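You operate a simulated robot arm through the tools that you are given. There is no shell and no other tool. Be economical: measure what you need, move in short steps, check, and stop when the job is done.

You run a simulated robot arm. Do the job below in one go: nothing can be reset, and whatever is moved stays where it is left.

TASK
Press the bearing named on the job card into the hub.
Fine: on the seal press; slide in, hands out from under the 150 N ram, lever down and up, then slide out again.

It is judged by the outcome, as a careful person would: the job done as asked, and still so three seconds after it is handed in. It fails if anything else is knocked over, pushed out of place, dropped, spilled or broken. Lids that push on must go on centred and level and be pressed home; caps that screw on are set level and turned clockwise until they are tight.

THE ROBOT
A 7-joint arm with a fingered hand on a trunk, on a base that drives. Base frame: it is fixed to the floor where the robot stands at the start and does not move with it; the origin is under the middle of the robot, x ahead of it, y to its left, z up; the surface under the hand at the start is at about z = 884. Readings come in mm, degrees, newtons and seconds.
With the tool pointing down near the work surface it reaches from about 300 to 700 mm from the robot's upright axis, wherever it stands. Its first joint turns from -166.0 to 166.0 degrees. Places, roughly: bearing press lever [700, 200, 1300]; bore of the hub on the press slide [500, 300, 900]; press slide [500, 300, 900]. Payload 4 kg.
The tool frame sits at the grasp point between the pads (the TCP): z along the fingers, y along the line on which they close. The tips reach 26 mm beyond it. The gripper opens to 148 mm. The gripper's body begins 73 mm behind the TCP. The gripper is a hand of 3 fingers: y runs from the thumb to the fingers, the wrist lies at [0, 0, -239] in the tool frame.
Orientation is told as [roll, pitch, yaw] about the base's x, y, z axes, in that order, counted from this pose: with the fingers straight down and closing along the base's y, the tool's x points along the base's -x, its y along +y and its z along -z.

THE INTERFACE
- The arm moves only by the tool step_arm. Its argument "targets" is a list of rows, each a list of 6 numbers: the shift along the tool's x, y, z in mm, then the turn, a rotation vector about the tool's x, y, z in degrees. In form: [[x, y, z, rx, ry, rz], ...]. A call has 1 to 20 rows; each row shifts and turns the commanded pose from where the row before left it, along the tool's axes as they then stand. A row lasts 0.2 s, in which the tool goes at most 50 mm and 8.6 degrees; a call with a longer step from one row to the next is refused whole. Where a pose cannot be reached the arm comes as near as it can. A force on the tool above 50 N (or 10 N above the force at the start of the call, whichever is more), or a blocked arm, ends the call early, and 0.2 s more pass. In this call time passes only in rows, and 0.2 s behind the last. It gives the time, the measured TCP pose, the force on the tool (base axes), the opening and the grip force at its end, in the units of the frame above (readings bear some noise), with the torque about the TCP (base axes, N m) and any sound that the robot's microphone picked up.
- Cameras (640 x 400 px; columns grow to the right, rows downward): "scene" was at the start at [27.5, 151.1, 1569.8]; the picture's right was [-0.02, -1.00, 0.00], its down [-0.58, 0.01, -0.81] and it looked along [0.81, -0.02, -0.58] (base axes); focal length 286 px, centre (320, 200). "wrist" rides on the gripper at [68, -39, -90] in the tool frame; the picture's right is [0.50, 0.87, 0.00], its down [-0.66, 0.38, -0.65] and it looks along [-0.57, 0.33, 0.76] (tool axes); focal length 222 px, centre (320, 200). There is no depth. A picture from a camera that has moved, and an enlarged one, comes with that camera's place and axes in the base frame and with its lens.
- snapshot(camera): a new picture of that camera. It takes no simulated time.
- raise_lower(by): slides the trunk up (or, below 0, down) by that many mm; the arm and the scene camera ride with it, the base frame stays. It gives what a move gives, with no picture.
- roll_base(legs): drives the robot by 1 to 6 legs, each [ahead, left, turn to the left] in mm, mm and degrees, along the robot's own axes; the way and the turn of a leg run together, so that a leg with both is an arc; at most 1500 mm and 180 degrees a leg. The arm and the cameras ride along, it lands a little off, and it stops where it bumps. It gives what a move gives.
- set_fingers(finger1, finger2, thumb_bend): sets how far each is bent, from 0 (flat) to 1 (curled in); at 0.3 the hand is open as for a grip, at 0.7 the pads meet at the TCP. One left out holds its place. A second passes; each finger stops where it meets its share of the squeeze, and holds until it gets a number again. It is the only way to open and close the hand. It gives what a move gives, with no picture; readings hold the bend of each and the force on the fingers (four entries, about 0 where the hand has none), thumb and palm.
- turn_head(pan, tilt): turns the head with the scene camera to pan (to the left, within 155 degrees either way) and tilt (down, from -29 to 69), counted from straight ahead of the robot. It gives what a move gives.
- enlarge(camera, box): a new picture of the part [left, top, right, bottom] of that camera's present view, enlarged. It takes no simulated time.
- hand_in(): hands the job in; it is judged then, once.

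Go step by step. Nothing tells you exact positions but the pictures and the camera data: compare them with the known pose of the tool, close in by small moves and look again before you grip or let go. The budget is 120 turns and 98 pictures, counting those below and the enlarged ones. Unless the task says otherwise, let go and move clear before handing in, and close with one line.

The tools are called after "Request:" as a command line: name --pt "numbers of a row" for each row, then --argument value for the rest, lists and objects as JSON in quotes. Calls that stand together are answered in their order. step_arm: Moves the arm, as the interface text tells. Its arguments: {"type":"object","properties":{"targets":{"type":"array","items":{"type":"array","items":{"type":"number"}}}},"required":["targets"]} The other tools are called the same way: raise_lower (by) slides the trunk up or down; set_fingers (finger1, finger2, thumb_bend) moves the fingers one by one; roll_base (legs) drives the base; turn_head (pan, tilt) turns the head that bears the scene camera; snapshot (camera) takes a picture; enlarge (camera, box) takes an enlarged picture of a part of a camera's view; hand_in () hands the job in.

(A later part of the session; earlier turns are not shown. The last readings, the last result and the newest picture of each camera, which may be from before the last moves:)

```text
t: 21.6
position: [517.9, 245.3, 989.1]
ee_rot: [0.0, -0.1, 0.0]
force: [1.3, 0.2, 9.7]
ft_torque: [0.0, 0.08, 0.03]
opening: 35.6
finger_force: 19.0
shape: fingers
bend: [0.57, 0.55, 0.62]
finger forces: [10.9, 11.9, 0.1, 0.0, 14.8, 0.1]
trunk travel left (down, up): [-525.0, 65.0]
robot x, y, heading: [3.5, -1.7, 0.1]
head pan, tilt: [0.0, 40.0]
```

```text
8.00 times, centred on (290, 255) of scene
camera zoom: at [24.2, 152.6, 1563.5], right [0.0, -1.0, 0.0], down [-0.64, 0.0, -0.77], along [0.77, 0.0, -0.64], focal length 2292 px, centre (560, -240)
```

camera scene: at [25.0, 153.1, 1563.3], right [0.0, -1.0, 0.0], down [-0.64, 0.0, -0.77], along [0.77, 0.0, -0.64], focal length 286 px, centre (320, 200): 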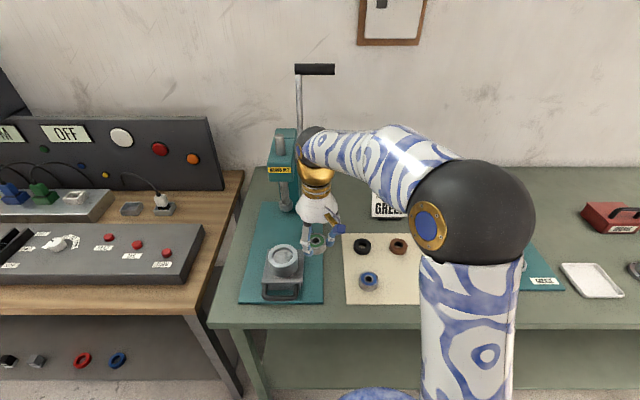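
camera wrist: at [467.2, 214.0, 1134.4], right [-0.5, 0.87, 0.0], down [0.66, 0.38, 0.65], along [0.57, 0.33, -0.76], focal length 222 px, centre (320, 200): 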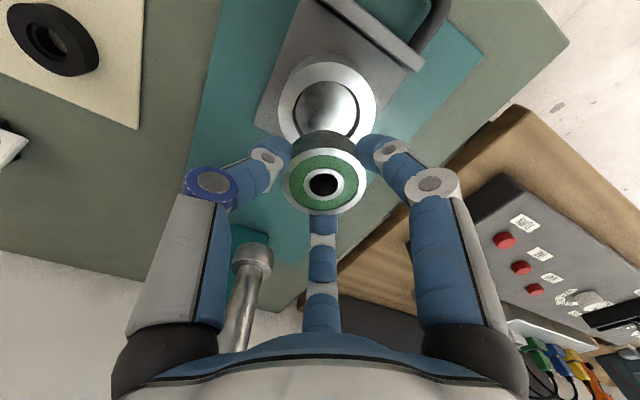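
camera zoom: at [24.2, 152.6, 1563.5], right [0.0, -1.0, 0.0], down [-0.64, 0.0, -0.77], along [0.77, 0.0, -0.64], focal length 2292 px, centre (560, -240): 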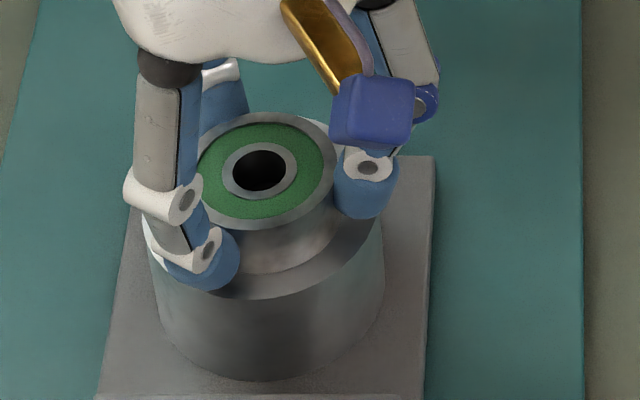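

Contact at z ≈ 989 with almost no torque, so it's close to centred, but y may be about 0.7 mm short. I'll unload, shift slightly +y, and lower again to see if it drops further.

Request:
step_arm --pt "0 0 -2.5 0 0 0" --pt "0 0.8 0 0 0 0" --pt "0 0 1.5 0 0 0" --pt "0 0 1 0 0 0" --pt "0 0 1 0 0 0" --pt "0 0 1 0 0 0"

Request:
enlarge --camera "scene" --box '[265, 230, 315, 280]'

```text
t: 23.0
position: [516.4, 246.9, 987.2]
ee_rot: [0.1, 0.0, 0.1]
force: [0.7, -0.9, 16.3]
ft_torque: [-0.06, 0.25, 0.06]
opening: 34.8
finger_force: 20.2
shape: fingers
bend: [0.58, 0.55, 0.63]
finger forces: [13.4, 11.9, 0.1, 0.0, 16.0, 0.1]
trunk travel left (down, up): [-525.0, 65.0]
robot x, y, heading: [-0.7, 4.1, 0.1]
head pan, tilt: [0.0, 40.0]
```

```text
8.00 times, centred on (290, 255) of scene
camera zoom: at [23.7, 152.3, 1563.6], right [0.0, -1.0, 0.0], down [-0.64, 0.0, -0.77], along [0.77, 0.0, -0.64], focal length 2292 px, centre (560, -240)
```

zoom: 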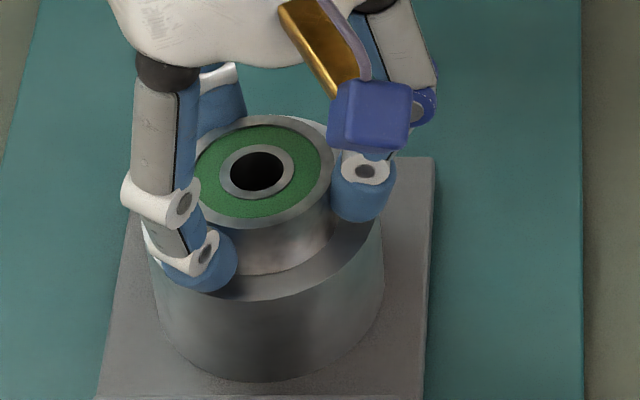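

The torque says the contact is on the -x side, so the bearing sits too far toward -x. I'll unload, shift +1.2 mm in x, and lower again.

Request:
step_arm --pt "0 0 -4 0 0 0" --pt "-1.2 -0.2 0 0 0 0" --pt "0 0 2 0 0 0" --pt "0 0 1 0 0 0" --pt "0 0 1 0 0 0" --pt "0 0 0.5 0 0 0"

Request:
enlarge --camera "scene" --box '[265, 230, 315, 280]'

Request:
enlarge --camera "wrist" --box '[260, 110, 390, 210]'

```text
t: 24.4
position: [518.8, 247.1, 985.5]
ee_rot: [-0.1, 0.0, 0.0]
force: [0.8, -0.3, 15.0]
ft_torque: [-0.12, 0.28, 0.04]
opening: 34.8
finger_force: 21.1
shape: fingers
bend: [0.58, 0.55, 0.63]
finger forces: [13.6, 12.1, 0.0, 0.0, 15.9, 0.0]
trunk travel left (down, up): [-525.0, 65.0]
robot x, y, heading: [4.4, 1.3, 0.1]
head pan, tilt: [0.0, 40.0]
```

```text
8.00 times, centred on (290, 255) of scene
camera zoom: at [23.7, 152.4, 1563.6], right [0.0, -1.0, 0.0], down [-0.64, 0.0, -0.77], along [0.77, 0.0, -0.64], focal length 2292 px, centre (560, -240)
```

zoom: 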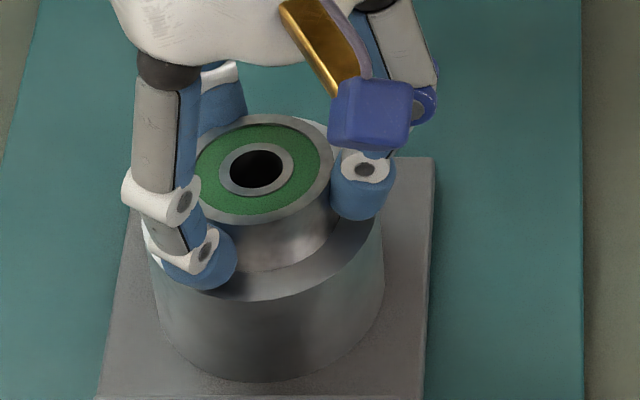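

```text
4.00 times, centred on (325, 160) of wrist
camera zoom: at [451.1, 208.5, 1076.7], right [-0.5, 0.87, 0.0], down [0.65, 0.38, 0.66], along [0.57, 0.33, -0.76], focal length 888 px, centre (300, 360)
```

zoom: 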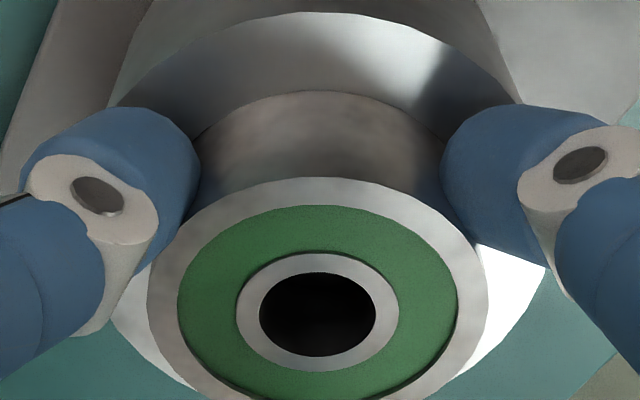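

All cues (torque, rim widths in both views) agree the bearing is still about 2 mm toward -x and slightly -y. I'll unload, shift (+2, +0.8), and lower again.

Request:
step_arm --pt "0 0 -4 0 0 0" --pt "-2 0.8 0 0 0 0" --pt "0 0 1 0 0 0" --pt "0 0 1 0 0 0" --pt "0 0 1 0 0 0" --pt "0 0 1 0 0 0"

Request:
enlarge --camera "scene" --box '[265, 230, 315, 280]'

Request:
enlarge --camera "wrist" --box '[260, 110, 390, 210]'

```text
t: 25.8
position: [520.5, 246.9, 985.5]
ee_rot: [-0.1, 0.0, 0.0]
force: [-0.1, 0.2, -1.9]
ft_torque: [0.0, 0.0, 0.0]
opening: 35.4
finger_force: 17.1
shape: fingers
bend: [0.57, 0.55, 0.63]
finger forces: [10.0, 10.5, 0.1, 0.0, 13.4, 0.0]
trunk travel left (down, up): [-525.0, 65.0]
robot x, y, heading: [2.4, -2.0, -0.1]
head pan, tilt: [0.0, 40.0]
```

```text
8.00 times, centred on (290, 255) of scene
camera zoom: at [25.0, 153.1, 1563.3], right [0.0, -1.0, 0.0], down [-0.64, 0.0, -0.77], along [0.77, 0.0, -0.64], focal length 2292 px, centre (560, -240)
```

zoom: 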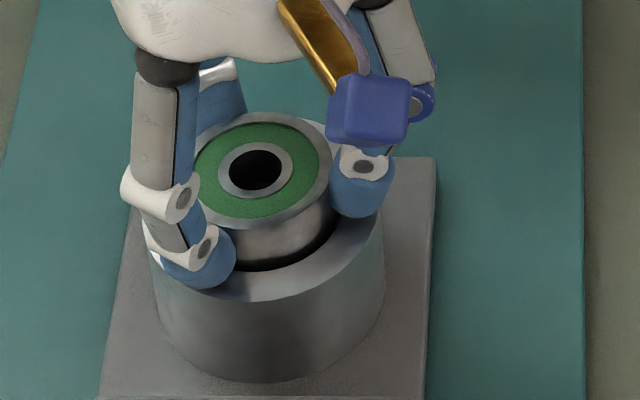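

```text
4.00 times, centred on (325, 160) of wrist
camera zoom: at [453.6, 209.7, 1075.6], right [-0.5, 0.87, 0.0], down [0.66, 0.38, 0.65], along [0.57, 0.33, -0.76], focal length 888 px, centre (300, 360)
```

zoom: 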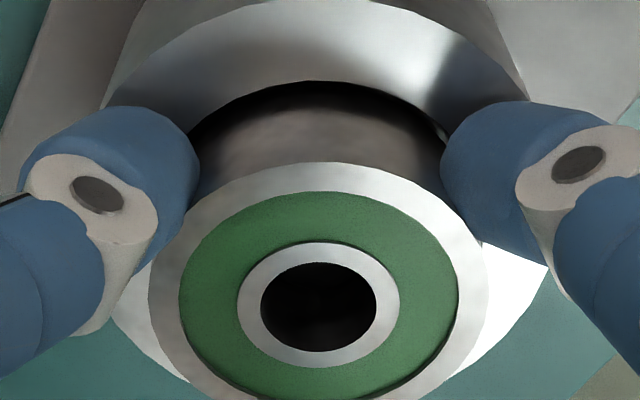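

Now it drops freely into the bore with a dark gap toward -x. I'll ease back 0.7 mm and continue down.

Request:
step_arm --pt "0.7 0 1 0 0 0" --pt "0 0 1 0 0 0" --pt "0 0 1 0 0 0" --pt "0 0 1 0 0 0"

Request:
enlarge --camera "scene" --box '[265, 230, 315, 280]'

Request:
enlarge --camera "wrist" --box '[260, 110, 390, 210]'

```text
t: 26.8
position: [519.4, 248.5, 984.1]
ee_rot: [0.1, -0.1, 0.0]
force: [1.5, 1.6, 23.7]
ft_torque: [0.49, -0.58, -0.01]
opening: 35.0
finger_force: 29.9
shape: fingers
bend: [0.57, 0.55, 0.63]
finger forces: [15.3, 30.5, 0.0, 0.0, 13.7, 0.1]
trunk travel left (down, up): [-525.0, 65.0]
robot x, y, heading: [2.1, -3.6, 0.1]
head pan, tilt: [0.0, 40.0]
```

```text
8.00 times, centred on (290, 255) of scene
camera zoom: at [23.0, 152.2, 1563.8], right [0.0, -1.0, 0.0], down [-0.64, 0.0, -0.77], along [0.77, 0.0, -0.64], focal length 2292 px, centre (560, -240)
```

zoom: 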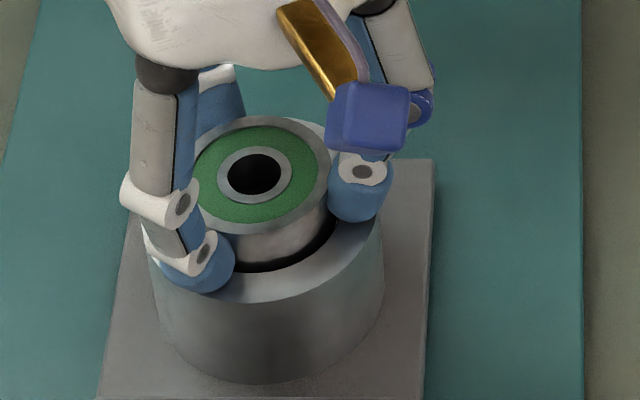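

```text
4.00 times, centred on (325, 160) of wrist
camera zoom: at [452.0, 209.5, 1073.9], right [-0.5, 0.87, 0.0], down [0.65, 0.38, 0.66], along [0.57, 0.33, -0.75], focal length 888 px, centre (300, 360)
```

zoom: 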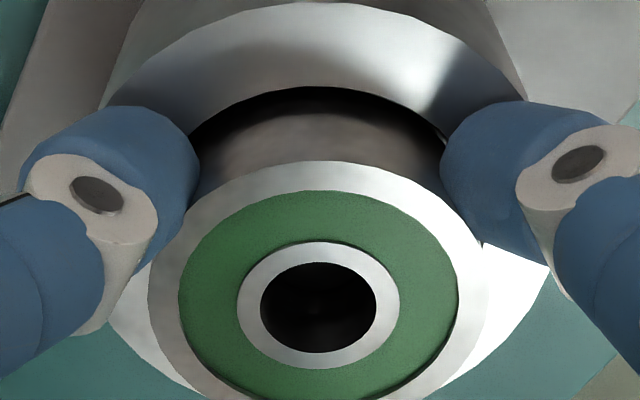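

Contact now is on the +x +y side, so the bore centre is bracketed. I'll unload, take the midpoint (-0.7, -0.5), and lower again.

Request:
step_arm --pt "0 0 -4 0 0 0" --pt "0.7 -0.5 0 0 0 0" --pt "0 0 1 0 0 0" --pt "0 0 1 0 0 0" --pt "0 0 1 0 0 0" --pt "0 0 1 0 0 0" --pt "0 0 0 0 0 0"

Request:
enlarge --camera "scene" --box '[265, 230, 315, 280]'

Request:
enlarge --camera "wrist" --box '[260, 110, 390, 210]'

```text
t: 28.4
position: [518.4, 247.4, 984.1]
ee_rot: [0.2, -0.1, 0.1]
force: [1.4, 2.9, 28.8]
ft_torque: [0.6, -0.45, 0.02]
opening: 35.3
finger_force: 32.4
shape: fingers
bend: [0.57, 0.55, 0.63]
finger forces: [20.3, 31.2, 0.0, 0.0, 13.3, 0.0]
trunk travel left (down, up): [-525.0, 65.0]
robot x, y, heading: [4.2, -3.0, 0.2]
head pan, tilt: [0.0, 40.0]
```

```text
8.00 times, centred on (290, 255) of scene
camera zoom: at [22.5, 152.2, 1563.8], right [0.0, -1.0, 0.0], down [-0.64, 0.0, -0.77], along [0.77, 0.0, -0.64], focal length 2292 px, centre (560, -240)
```

zoom: 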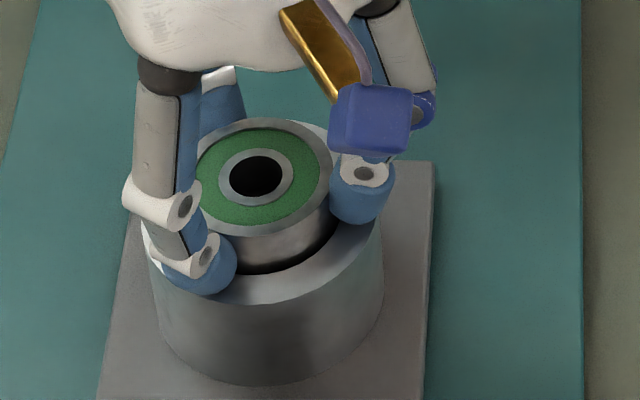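

```text
4.00 times, centred on (325, 160) of wrist
camera zoom: at [451.1, 208.7, 1073.8], right [-0.5, 0.87, 0.0], down [0.65, 0.38, 0.66], along [0.57, 0.33, -0.75], focal length 888 px, centre (300, 360)
```

zoom: 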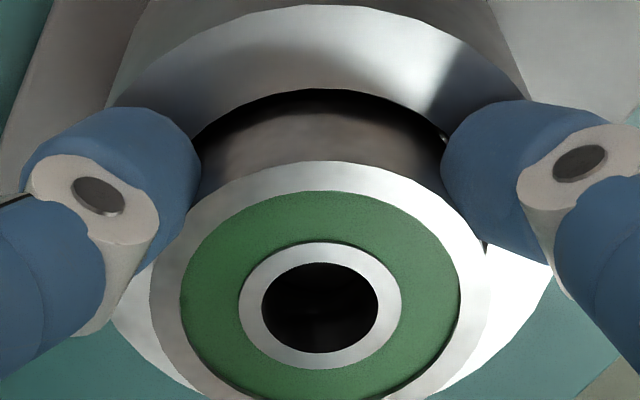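

The force now comes through the two fingertips resting on the hub rim, while the bearing's lower edge is inside the bore. I'll unload 1 mm and open gently.

Request:
step_arm --pt "0 0 -1.3 0 0 0" --pt "0 0 0 0 0 0"

Request:
set_fingers --finger1 0.5 --finger2 0.5 --thumb_bend 0.5

Request:
enlarge --camera "wrist" --box '[240, 80, 400, 220]'

Request:
enlarge --camera "scene" --box '[265, 230, 315, 280]'

```text
t: 29.0
position: [518.4, 246.6, 982.4]
ee_rot: [0.0, -0.1, 0.0]
force: [2.1, 3.5, 22.1]
ft_torque: [0.55, -0.66, 0.03]
opening: 35.4
finger_force: 29.0
shape: fingers
bend: [0.57, 0.55, 0.63]
finger forces: [14.1, 31.3, 0.0, 0.0, 12.9, 0.0]
trunk travel left (down, up): [-525.0, 65.0]
robot x, y, heading: [0.5, -0.1, -0.2]
head pan, tilt: [0.0, 40.0]
```

```text
t: 30.0
position: [518.9, 246.0, 983.8]
ee_rot: [0.0, -0.1, 0.0]
force: [0.2, 0.2, 18.9]
ft_torque: [0.31, 0.02, 0.05]
opening: 54.8
finger_force: 9.0
shape: fingers
bend: [0.54, 0.53, 0.5]
finger forces: [9.5, 8.8, 0.0, 0.0, 0.0, 0.0]
trunk travel left (down, up): [-525.0, 65.0]
robot x, y, heading: [3.6, 2.7, 0.2]
head pan, tilt: [0.0, 40.0]
```

```text
2.86 times, centred on (320, 150) of wrist
camera zoom: at [451.2, 208.1, 1074.0], right [-0.5, 0.87, 0.0], down [0.65, 0.38, 0.65], along [0.57, 0.33, -0.76], focal length 635 px, centre (320, 343)
```

zoom: 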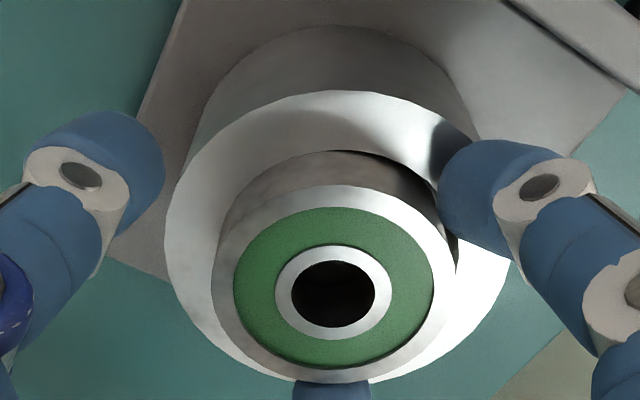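

```text
8.00 times, centred on (290, 255) of scene
camera zoom: at [23.3, 152.1, 1563.4], right [0.0, -1.0, 0.0], down [-0.64, 0.0, -0.77], along [0.77, 0.0, -0.64], focal length 2292 px, centre (560, -240)
```

zoom: 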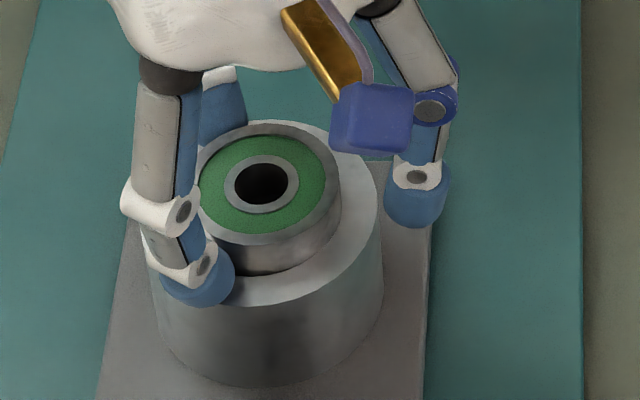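

The thumb opened first and the bearing shifted toward -y. I'll lift the hand clear with the fingers opened and inspect.

Request:
step_arm --pt "0 0 -3 0 0 0" --pt "0 0 0 0 0 0"

Request:
set_fingers --finger1 0.45 --finger2 0.45 --thumb_bend 0.45

Request:
step_arm --pt "0 0 -10 0 0 0" --pt "0 0 -20 0 0 0" --pt "0 0 -20 0 0 0" --pt "0 0 0 0 0 0"

Request:
enlarge --camera "wrist" --box '[240, 60, 400, 220]'

Request:
enlarge --camera "scene" --box '[265, 230, 315, 280]'

```text
t: 30.6
position: [519.6, 245.9, 983.7]
ee_rot: [0.0, 0.0, -0.1]
force: [-0.8, 0.1, 0.0]
ft_torque: [0.03, 0.06, -0.02]
opening: 61.8
finger_force: 0.1
shape: fingers
bend: [0.5, 0.5, 0.5]
finger forces: [0.1, 0.0, 0.0, 0.0, 0.0, 0.1]
trunk travel left (down, up): [-525.0, 65.0]
robot x, y, heading: [0.6, 2.0, -0.2]
head pan, tilt: [0.0, 40.0]
```

```text
t: 31.6
position: [519.4, 247.2, 984.9]
ee_rot: [-0.1, 0.1, 0.0]
force: [1.0, -0.1, -0.6]
ft_torque: [0.01, -0.04, -0.01]
opening: 78.4
finger_force: 0.0
shape: fingers
bend: [0.45, 0.45, 0.45]
finger forces: [0.0, 0.0, 0.1, 0.0, 0.0, 0.0]
trunk travel left (down, up): [-525.0, 65.0]
robot x, y, heading: [-1.1, 0.7, 0.0]
head pan, tilt: [0.0, 40.0]
```

```text
t: 32.6
position: [519.1, 247.0, 1035.1]
ee_rot: [-0.1, 0.0, 0.0]
force: [-0.5, -0.6, -0.5]
ft_torque: [0.01, -0.03, 0.03]
opening: 78.0
finger_force: 0.0
shape: fingers
bend: [0.45, 0.45, 0.45]
finger forces: [0.0, 0.1, 0.0, 0.0, 0.0, 0.0]
trunk travel left (down, up): [-525.0, 65.0]
robot x, y, heading: [-0.6, 1.9, 0.1]
head pan, tilt: [0.0, 40.0]
```

```text
2.50 times, centred on (320, 140) of wrist
camera zoom: at [452.0, 208.3, 1126.5], right [-0.5, 0.87, 0.0], down [0.66, 0.38, 0.65], along [0.57, 0.33, -0.76], focal length 555 px, centre (320, 350)
```

zoom: 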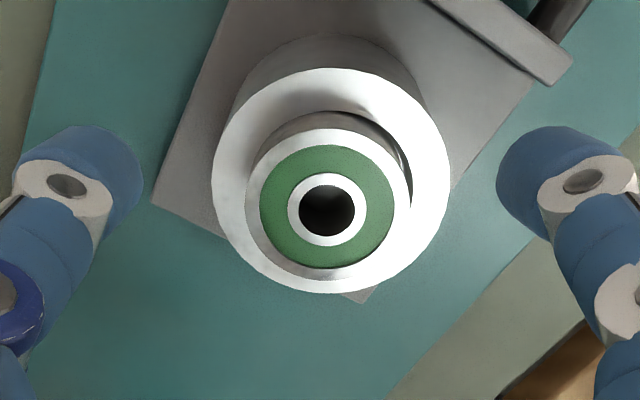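

```text
8.00 times, centred on (290, 255) of scene
camera zoom: at [24.8, 153.0, 1563.3], right [0.0, -1.0, 0.0], down [-0.64, 0.0, -0.77], along [0.77, 0.0, -0.64], focal length 2292 px, centre (560, -240)
```

zoom: 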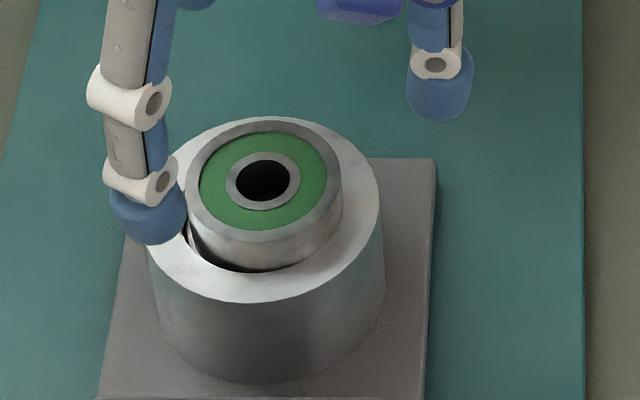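

The bearing is tilted: its +y edge is in the bore and its -y edge rests on the rim. The hub centre works out at about (517.7, 249.8); I'll put the hand axis there, higher this time so the tips miss the rim, and close all fingers equally to centre it.

Request:
step_arm --pt "1.4 2.8 10 0 0 0" --pt "0 0 20 0 0 0" --pt "0 0 12 0 0 0" --pt "0 0 2 0 0 0" --pt "0 0 0 0 0 0"

Request:
set_fingers --finger1 0.52 --finger2 0.52 --thumb_bend 0.54

Request:
enlarge --camera "wrist" --box '[240, 80, 400, 220]'

Request:
enlarge --camera "scene" --box '[265, 230, 315, 280]'

```text
t: 33.8
position: [517.3, 249.2, 990.5]
ee_rot: [-0.1, 0.0, 0.0]
force: [0.7, -0.2, -0.6]
ft_torque: [-0.03, -0.02, 0.01]
opening: 78.3
finger_force: 0.0
shape: fingers
bend: [0.45, 0.45, 0.45]
finger forces: [0.0, 0.1, 0.0, 0.0, 0.0, 0.0]
trunk travel left (down, up): [-525.0, 65.0]
robot x, y, heading: [-2.8, -3.3, -0.1]
head pan, tilt: [0.0, 40.0]
```

```text
t: 34.8
position: [517.7, 250.8, 991.1]
ee_rot: [-0.1, 0.1, -0.1]
force: [-0.2, 1.0, -0.6]
ft_torque: [0.01, 0.04, 0.04]
opening: 52.8
finger_force: 0.1
shape: fingers
bend: [0.52, 0.52, 0.54]
finger forces: [0.0, 0.1, 0.0, 0.0, 0.0, 0.0]
trunk travel left (down, up): [-525.0, 65.0]
robot x, y, heading: [1.3, -1.3, 0.0]
head pan, tilt: [0.0, 40.0]
```

```text
2.86 times, centred on (320, 150) of wrist
camera zoom: at [450.7, 211.9, 1082.5], right [-0.5, 0.87, 0.0], down [0.66, 0.38, 0.65], along [0.57, 0.33, -0.76], focal length 635 px, centre (320, 343)
```

zoom: 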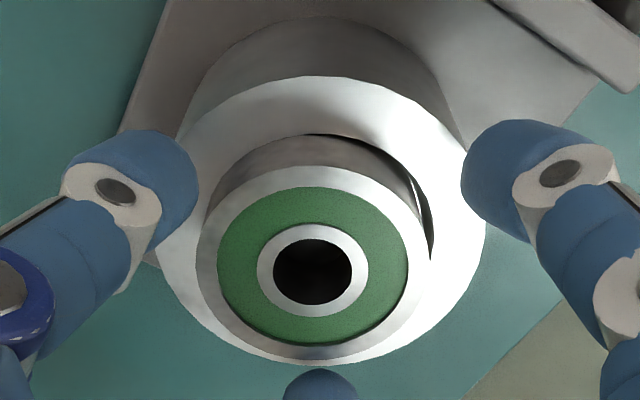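

```text
8.00 times, centred on (290, 255) of scene
camera zoom: at [24.9, 153.0, 1563.3], right [0.0, -1.0, 0.0], down [-0.64, 0.0, -0.77], along [0.77, 0.0, -0.64], focal length 2292 px, centre (560, -240)
```

zoom: 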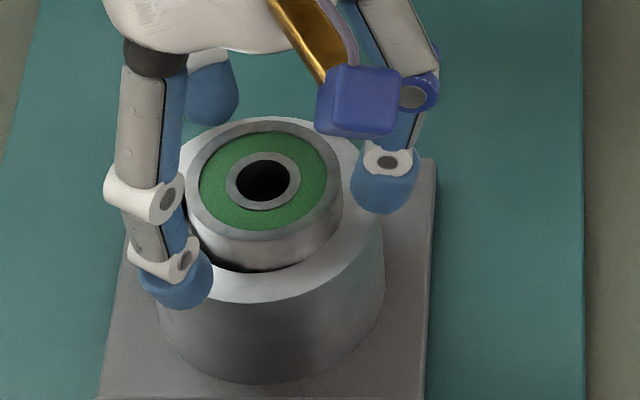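

The thumb is close to the bearing's -y side. I'll bring the thumb in to push it toward +y, with the fingers as a loose stop.

Request:
set_fingers --finger1 0.54 --finger2 0.54 --thumb_bend 0.57

Request:
enlarge --camera "wrist" --box '[240, 80, 400, 220]'

Request:
enlarge --camera "scene" --box '[265, 230, 315, 280]'

```text
t: 35.8
position: [517.8, 251.0, 991.8]
ee_rot: [0.0, 0.0, 0.0]
force: [0.7, 0.0, 0.4]
ft_torque: [-0.01, 0.02, -0.01]
opening: 46.3
finger_force: 0.1
shape: fingers
bend: [0.54, 0.54, 0.56]
finger forces: [0.0, 0.0, 0.1, 0.0, 0.0, 0.0]
trunk travel left (down, up): [-525.0, 65.0]
robot x, y, heading: [0.8, 2.8, 0.0]
head pan, tilt: [0.0, 40.0]
```

```text
2.86 times, centred on (320, 150) of wrist
camera zoom: at [450.7, 212.0, 1082.5], right [-0.5, 0.87, 0.0], down [0.66, 0.38, 0.65], along [0.57, 0.33, -0.76], focal length 635 px, centre (320, 343)
```

zoom: 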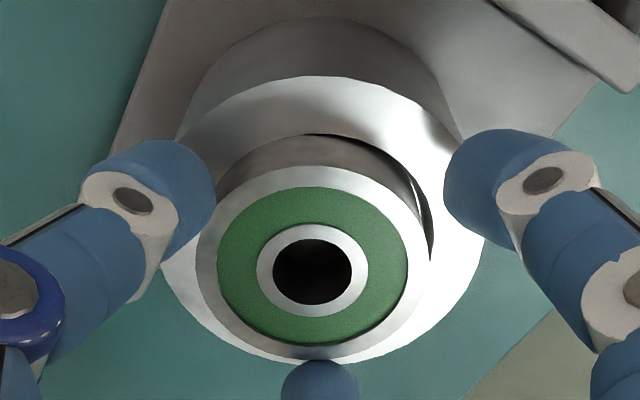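

```text
8.00 times, centred on (290, 255) of scene
camera zoom: at [24.9, 153.0, 1563.3], right [0.0, -1.0, 0.0], down [-0.64, 0.0, -0.77], along [0.77, 0.0, -0.64], focal length 2292 px, centre (560, -240)
```

zoom: 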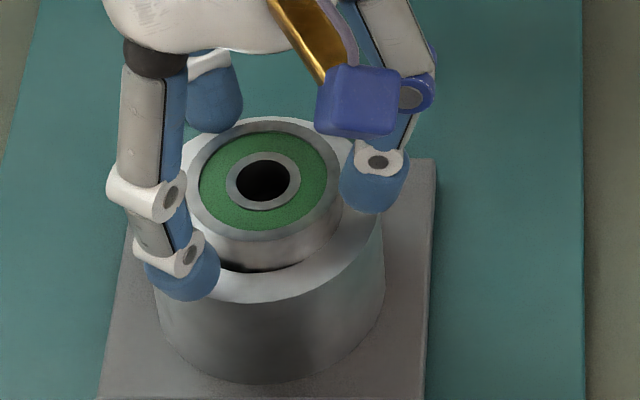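

Request:
set_fingers --finger1 0.55 --finger2 0.55 --thumb_bend 0.6

Request:
enlarge --camera "wrist" --box '[240, 80, 400, 220]'

Request:
enlarge --camera "scene" --box '[265, 230, 315, 280]'

```text
t: 36.8
position: [517.2, 250.6, 991.4]
ee_rot: [0.0, 0.0, 0.0]
force: [-0.1, 0.4, -0.2]
ft_torque: [-0.04, 0.0, -0.01]
opening: 40.1
finger_force: 1.3
shape: fingers
bend: [0.55, 0.54, 0.59]
finger forces: [0.0, 1.1, 0.2, 0.0, 1.4, 0.0]
trunk travel left (down, up): [-525.0, 65.0]
robot x, y, heading: [-5.3, -0.4, -0.2]
head pan, tilt: [0.0, 40.0]
```

```text
2.86 times, centred on (320, 150) of wrist
camera zoom: at [450.7, 211.9, 1082.5], right [-0.5, 0.87, 0.0], down [0.66, 0.38, 0.65], along [0.57, 0.33, -0.76], focal length 635 px, centre (320, 343)
```

zoom: 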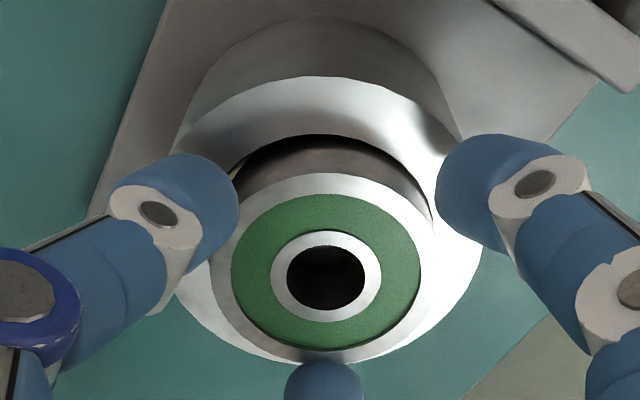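

```text
8.00 times, centred on (290, 255) of scene
camera zoom: at [24.8, 153.0, 1563.3], right [0.0, -1.0, 0.0], down [-0.64, 0.0, -0.77], along [0.77, 0.0, -0.64], focal length 2292 px, centre (560, -240)
```

zoom: 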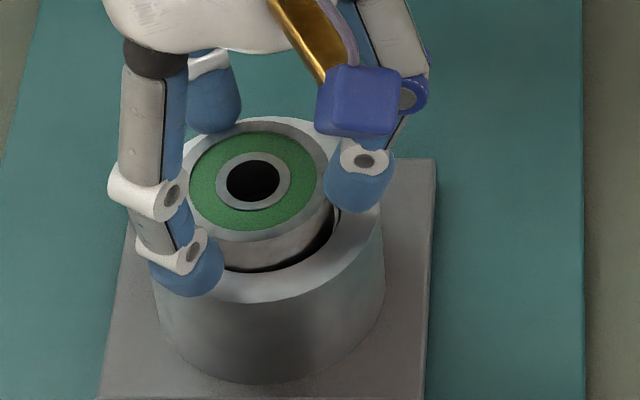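

It moved: now the gap is toward -x/-y. I'll open slightly to let it settle, then look.

Request:
set_fingers --finger1 0.5 --finger2 0.5 --thumb_bend 0.5

Request:
enlarge --camera "wrist" --box '[240, 80, 400, 220]'

Request:
enlarge --camera "scene" --box '[265, 230, 315, 280]'

```text
t: 37.8
position: [517.8, 249.6, 991.1]
ee_rot: [-0.1, -0.1, 0.0]
force: [-0.5, 0.2, -0.2]
ft_torque: [-0.01, 0.0, 0.04]
opening: 61.6
finger_force: 0.0
shape: fingers
bend: [0.5, 0.5, 0.5]
finger forces: [0.0, 0.0, 0.0, 0.1, 0.0, 0.1]
trunk travel left (down, up): [-525.0, 65.0]
robot x, y, heading: [3.5, 0.8, 0.2]
head pan, tilt: [0.0, 40.0]
```

```text
2.86 times, centred on (320, 150) of wrist
camera zoom: at [450.7, 211.9, 1082.5], right [-0.5, 0.87, 0.0], down [0.66, 0.38, 0.65], along [0.57, 0.33, -0.76], focal length 635 px, centre (320, 343)
```

zoom: 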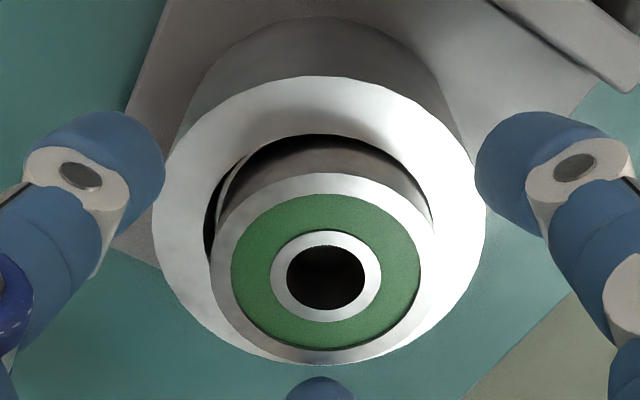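

```text
8.00 times, centred on (290, 255) of scene
camera zoom: at [24.9, 153.0, 1563.3], right [0.0, -1.0, 0.0], down [-0.64, 0.0, -0.77], along [0.77, 0.0, -0.64], focal length 2292 px, centre (560, -240)
```

zoom: 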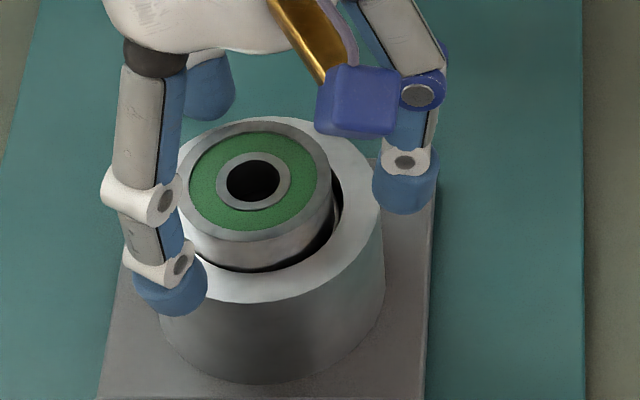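

It overshot: now the +y/+x edge is up on the rim. I'll nudge back about 1.5 mm with finger 2 (on the +x +y side), with the thumb as a stop at 0.58.

Request:
set_fingers --finger1 0.55 --finger2 0.56 --thumb_bend 0.575

Request:
enlarge --camera "wrist" --box '[240, 80, 400, 220]'

Request:
enlarge --camera "scene" --box '[265, 230, 315, 280]'

```text
t: 38.8
position: [517.8, 249.4, 991.6]
ee_rot: [0.1, 0.0, 0.0]
force: [0.0, 0.3, -0.4]
ft_torque: [0.04, -0.03, 0.01]
opening: 43.1
finger_force: 0.2
shape: fingers
bend: [0.55, 0.55, 0.57]
finger forces: [0.0, 0.8, 0.1, 0.1, 0.1, 0.0]
trunk travel left (down, up): [-525.0, 65.0]
robot x, y, heading: [-1.5, 1.7, -0.2]
head pan, tilt: [0.0, 40.0]
```

```text
2.86 times, centred on (320, 150) of wrist
camera zoom: at [450.8, 212.0, 1082.4], right [-0.5, 0.87, 0.0], down [0.66, 0.38, 0.65], along [0.57, 0.33, -0.76], focal length 635 px, centre (320, 343)
```

zoom: 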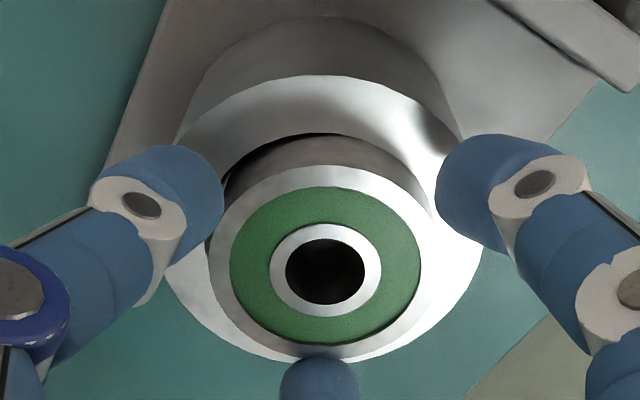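

```text
8.00 times, centred on (290, 255) of scene
camera zoom: at [25.0, 153.1, 1563.3], right [0.0, -1.0, 0.0], down [-0.64, 0.0, -0.77], along [0.77, 0.0, -0.64], focal length 2292 px, centre (560, -240)
```

zoom: 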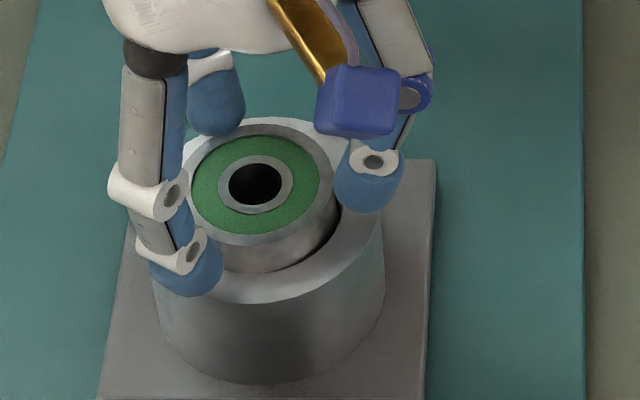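

The x gap is closed; it still needs about 1 mm toward -y. I'll bring both fingers in a little.

Request:
set_fingers --finger1 0.57 --finger2 0.565 --thumb_bend 0.565

Request:
enlarge --camera "wrist" --box '[240, 80, 400, 220]'

Request:
enlarge --camera "scene" --box '[265, 230, 315, 280]'

```text
t: 39.8
position: [518.7, 250.3, 992.3]
ee_rot: [-0.1, 0.0, 0.0]
force: [0.5, -0.6, -1.0]
ft_torque: [0.03, 0.01, -0.01]
opening: 42.6
finger_force: 0.5
shape: fingers
bend: [0.56, 0.55, 0.56]
finger forces: [0.1, 0.7, 0.1, 0.0, 0.1, 0.0]
trunk travel left (down, up): [-525.0, 65.0]
robot x, y, heading: [3.0, 0.2, 0.1]
head pan, tilt: [0.0, 40.0]
```

```text
2.86 times, centred on (320, 150) of wrist
camera zoom: at [450.8, 212.0, 1082.4], right [-0.5, 0.87, 0.0], down [0.66, 0.38, 0.65], along [0.57, 0.33, -0.76], focal length 635 px, centre (320, 343)
```

zoom: 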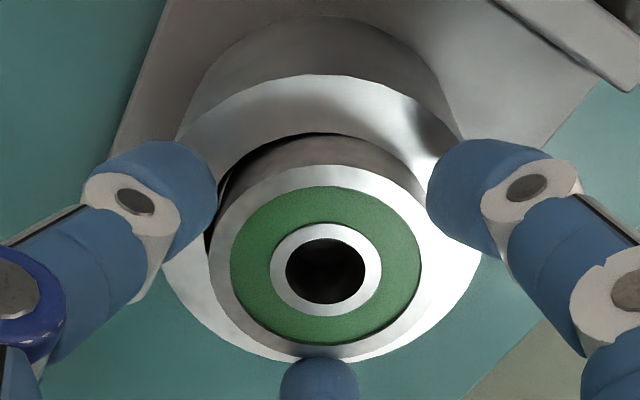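

```text
8.00 times, centred on (290, 255) of scene
camera zoom: at [25.0, 153.1, 1563.3], right [0.0, -1.0, 0.0], down [-0.64, 0.0, -0.77], along [0.77, 0.0, -0.64], focal length 2292 px, centre (560, -240)
```

zoom: 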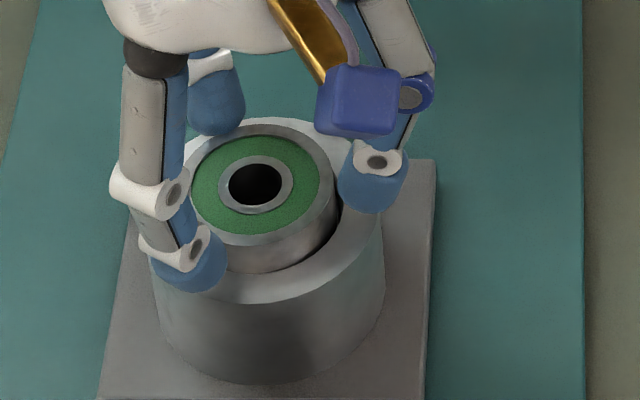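

Finger 1 isn't touching yet; I'll bring it in further, with the thumb backed off.

Request:
set_fingers --finger1 0.59 --finger2 0.575 --thumb_bend 0.555

Request:
enlarge --camera "wrist" --box '[240, 80, 400, 220]'

Request:
enlarge --camera "scene" --box '[265, 230, 315, 280]'

```text
t: 40.8
position: [516.8, 250.9, 992.4]
ee_rot: [0.1, 0.0, 0.0]
force: [0.1, 0.7, -0.1]
ft_torque: [0.0, 0.05, 0.01]
opening: 41.3
finger_force: 0.7
shape: fingers
bend: [0.57, 0.55, 0.55]
finger forces: [1.2, 1.3, 0.1, 0.0, 0.0, 0.1]
trunk travel left (down, up): [-525.0, 65.0]
robot x, y, heading: [1.0, -1.4, 0.0]
head pan, tilt: [0.0, 40.0]
```

```text
2.86 times, centred on (320, 150) of wrist
camera zoom: at [450.7, 212.0, 1082.4], right [-0.5, 0.87, 0.0], down [0.66, 0.38, 0.65], along [0.57, 0.33, -0.76], focal length 635 px, centre (320, 343)
```

zoom: 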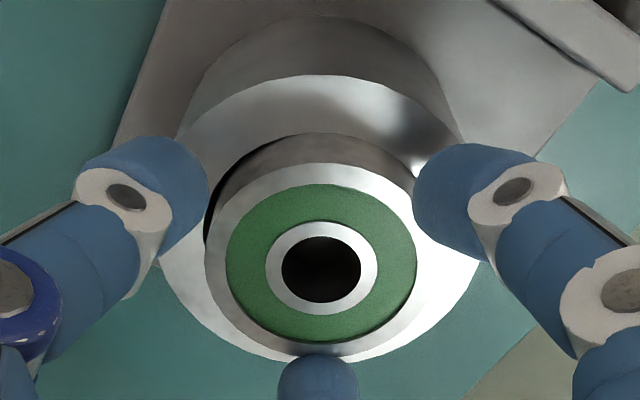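

```text
8.00 times, centred on (290, 255) of scene
camera zoom: at [24.8, 153.1, 1563.3], right [0.0, -1.0, 0.0], down [-0.64, 0.0, -0.77], along [0.77, 0.0, -0.64], focal length 2292 px, centre (560, -240)
```

zoom: 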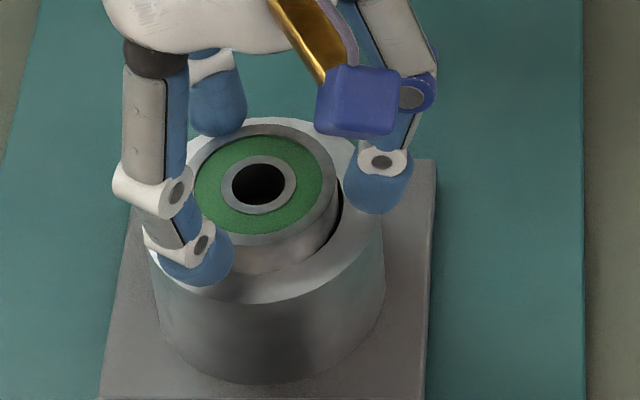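

It's moving as wanted; a little more toward -y.

Request:
set_fingers --finger1 0.605 --finger2 0.58 --thumb_bend 0.545

Request:
enlarge --camera "wrist" --box '[240, 80, 400, 220]'

Request:
enlarge --camera "scene" --box '[265, 230, 315, 280]'

```text
t: 41.8
position: [518.6, 250.0, 992.0]
ee_rot: [0.0, 0.1, 0.0]
force: [-0.6, 0.1, 0.0]
ft_torque: [0.03, 0.0, -0.02]
opening: 42.6
finger_force: 1.2
shape: fingers
bend: [0.58, 0.55, 0.54]
finger forces: [1.5, 1.2, 0.1, 0.0, 0.0, 0.0]
trunk travel left (down, up): [-525.0, 65.0]
robot x, y, heading: [-1.4, -0.1, -0.2]
head pan, tilt: [0.0, 40.0]
```

```text
2.86 times, centred on (320, 150) of wrist
camera zoom: at [450.7, 212.0, 1082.5], right [-0.5, 0.87, 0.0], down [0.66, 0.38, 0.65], along [0.57, 0.33, -0.76], focal length 635 px, centre (320, 343)
```

zoom: 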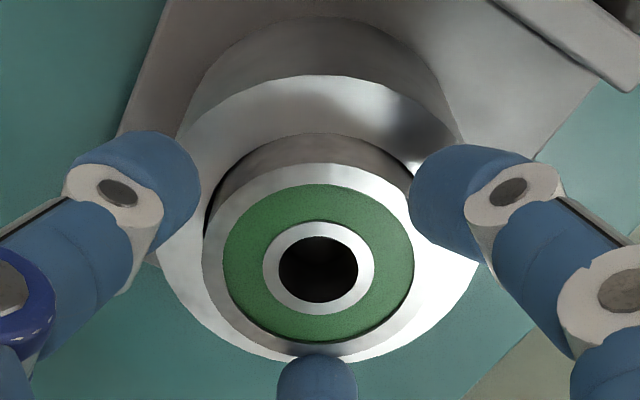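

```text
8.00 times, centred on (290, 255) of scene
camera zoom: at [24.8, 153.1, 1563.3], right [0.0, -1.0, 0.0], down [-0.64, 0.0, -0.77], along [0.77, 0.0, -0.64], focal length 2292 px, centre (560, -240)
```

zoom: 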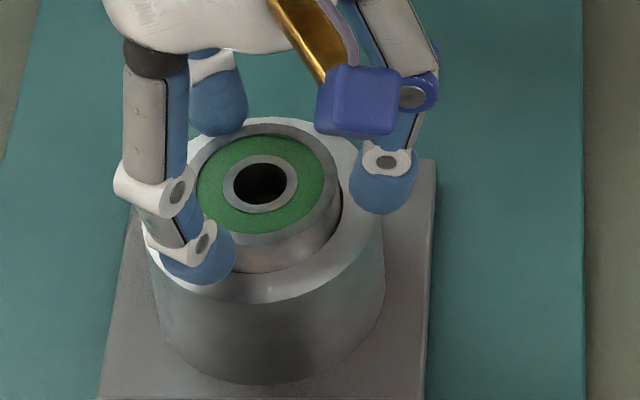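

It looks nearly seated. I'll open, lift the hand and inspect.

Request:
set_fingers --finger1 0.48 --finger2 0.48 --thumb_bend 0.48

Request:
enlarge --camera "wrist" --box '[240, 80, 400, 220]'

Request:
enlarge --camera "scene" --box '[265, 230, 315, 280]'

```text
t: 42.8
position: [517.6, 250.3, 992.4]
ee_rot: [0.0, -0.1, 0.1]
force: [0.7, 0.6, 0.0]
ft_torque: [0.0, 0.02, 0.0]
opening: 68.1
finger_force: 0.1
shape: fingers
bend: [0.48, 0.48, 0.48]
finger forces: [0.1, 0.0, 0.1, 0.0, 0.0, 0.1]
trunk travel left (down, up): [-525.0, 65.0]
robot x, y, heading: [1.2, 1.1, 0.1]
head pan, tilt: [0.0, 40.0]
```

```text
2.86 times, centred on (320, 150) of wrist
camera zoom: at [450.7, 211.9, 1082.5], right [-0.5, 0.87, 0.0], down [0.66, 0.38, 0.65], along [0.57, 0.33, -0.76], focal length 635 px, centre (320, 343)
```

zoom: 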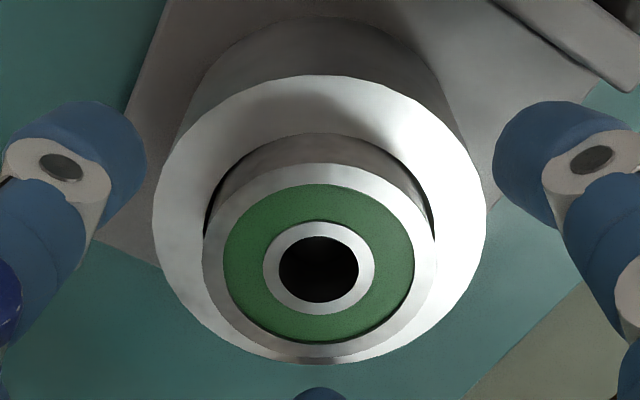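

```text
8.00 times, centred on (290, 255) of scene
camera zoom: at [24.9, 153.0, 1563.3], right [0.0, -1.0, 0.0], down [-0.64, 0.0, -0.77], along [0.77, 0.0, -0.64], focal length 2292 px, centre (560, -240)
```

zoom: 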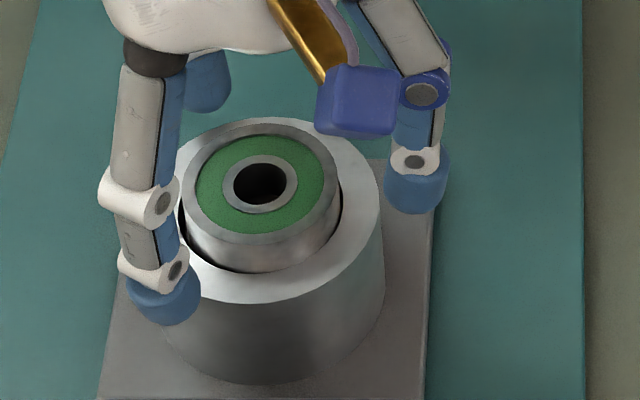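

The dark gap is now symmetric, so the bearing is nested level in the bore. I'll lift clear and look at the whole slide and handle.

Request:
step_arm --pt "0 0 -20 0 0 0" --pt "0 0 -40 0 0 0" --pt "10 -10 -40 0 0 0" --pt "30 -20 -10 0 0 0" --pt "40 -20 0 0 0 0" --pt "40 0 0 0 0 0" --pt "40 0 0 0 0 0" --pt "0 0 0 0 0 0"

Request:
snapshot --camera "wrist"

Request:
enlarge --camera "scene" --box '[240, 140, 340, 310]'

```text
t: 44.6
position: [357.3, 200.3, 1101.4]
ee_rot: [0.0, 0.0, -0.1]
force: [-0.3, 0.4, 0.0]
ft_torque: [0.01, 0.0, 0.0]
opening: 68.3
finger_force: 0.1
shape: fingers
bend: [0.48, 0.48, 0.48]
finger forces: [0.0, 0.1, 0.0, 0.1, 0.0, 0.0]
trunk travel left (down, up): [-525.0, 65.0]
robot x, y, heading: [-3.0, -2.6, -0.0]
head pan, tilt: [0.0, 40.0]
```

```text
25 pictures are left
camera wrist: at [289.7, 161.7, 1191.2], right [-0.5, 0.87, 0.0], down [0.66, 0.38, 0.65], along [0.57, 0.33, -0.76], focal length 222 px, centre (320, 200)
```

wrist: 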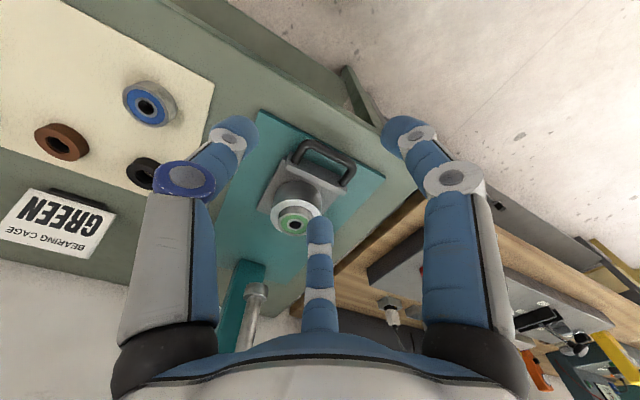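

```text
2.35 times, centred on (290, 225) of scene
camera zoom: at [24.7, 153.0, 1563.3], right [0.0, -1.0, 0.0], down [-0.64, 0.0, -0.77], along [0.77, 0.0, -0.64], focal length 674 px, centre (391, 141)
```

zoom: 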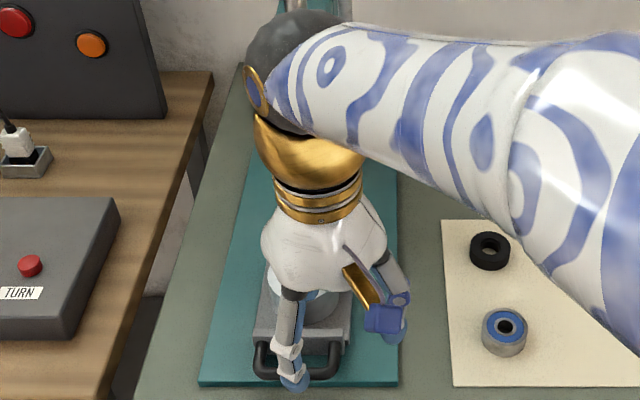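

The picture budget is now tight (25 left), so I'll be sparing. Plan: hook the slide's loop handle with the thumb only, with the hand standing off to +y so the wrist clears the press head. I'll position above the handle first.

Request:
set_fingers --finger1 0.3 --finger2 0.3 --thumb_bend 0.4

Request:
step_arm --pt "-15 30 0 0 0 0" --pt "-15 30 0 0 0 0" --pt "-15 30 0 0 0 0" --pt "-15 30 0 0 0 0" --pt "-16 16 20 0 0 0" --pt "0 0 40 0 0 0" --pt "0 0 40 0 0 0" --pt "0 0 30 0 0 0" --pt "0 0 0 0 0 0"

Request:
enlarge --camera "scene" --box '[225, 210, 335, 310]'

Request:
snapshot --camera "wrist"

```text
t: 45.6
position: [357.1, 201.1, 1101.2]
ee_rot: [-0.1, -0.1, 0.0]
force: [0.9, -0.4, 0.4]
ft_torque: [0.01, -0.01, -0.04]
opening: 111.0
finger_force: 0.0
shape: fingers
bend: [0.3, 0.3, 0.4]
finger forces: [0.0, 0.1, 0.0, 0.1, 0.0, 0.0]
trunk travel left (down, up): [-525.0, 65.0]
robot x, y, heading: [5.0, 1.6, 0.0]
head pan, tilt: [0.0, 40.0]
```

```text
t: 47.6
position: [434.7, 337.3, 970.5]
ee_rot: [0.1, 0.0, 0.0]
force: [-0.6, -0.8, -0.3]
ft_torque: [-0.04, -0.02, 0.01]
opening: 110.9
finger_force: 0.0
shape: fingers
bend: [0.3, 0.3, 0.4]
finger forces: [0.1, 0.0, 0.0, 0.0, 0.0, 0.0]
trunk travel left (down, up): [-525.0, 65.0]
robot x, y, heading: [0.6, -1.6, 0.1]
head pan, tilt: [0.0, 40.0]
```

```text
4.00 times, centred on (280, 260) of scene
camera zoom: at [24.8, 153.1, 1563.3], right [0.0, -1.0, 0.0], down [-0.64, 0.0, -0.77], along [0.77, 0.0, -0.64], focal length 1146 px, centre (480, -40)
```

zoom: 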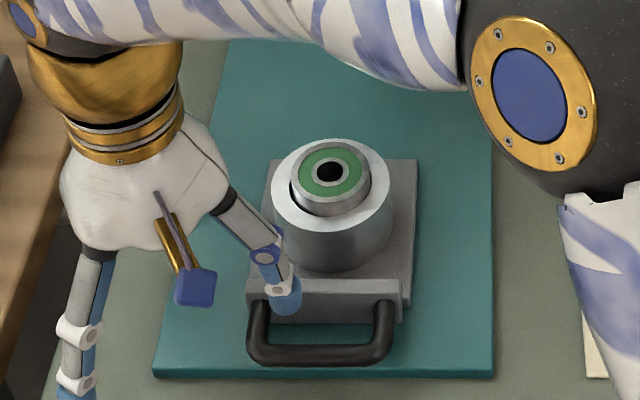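

```text
22 pictures are left
camera wrist: at [366.7, 298.9, 1061.3], right [-0.5, 0.87, 0.0], down [0.66, 0.38, 0.65], along [0.57, 0.33, -0.76], focal length 222 px, centre (320, 200)
```

wrist: 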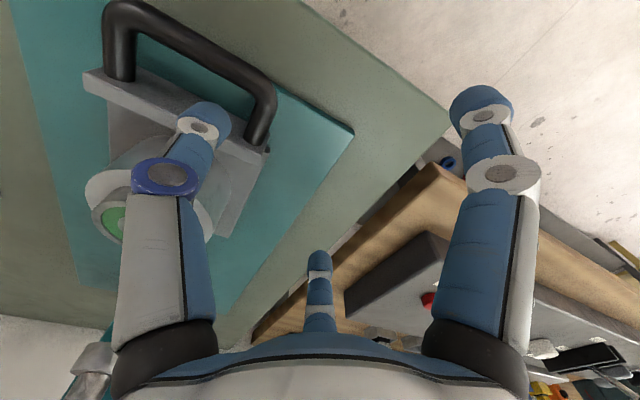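

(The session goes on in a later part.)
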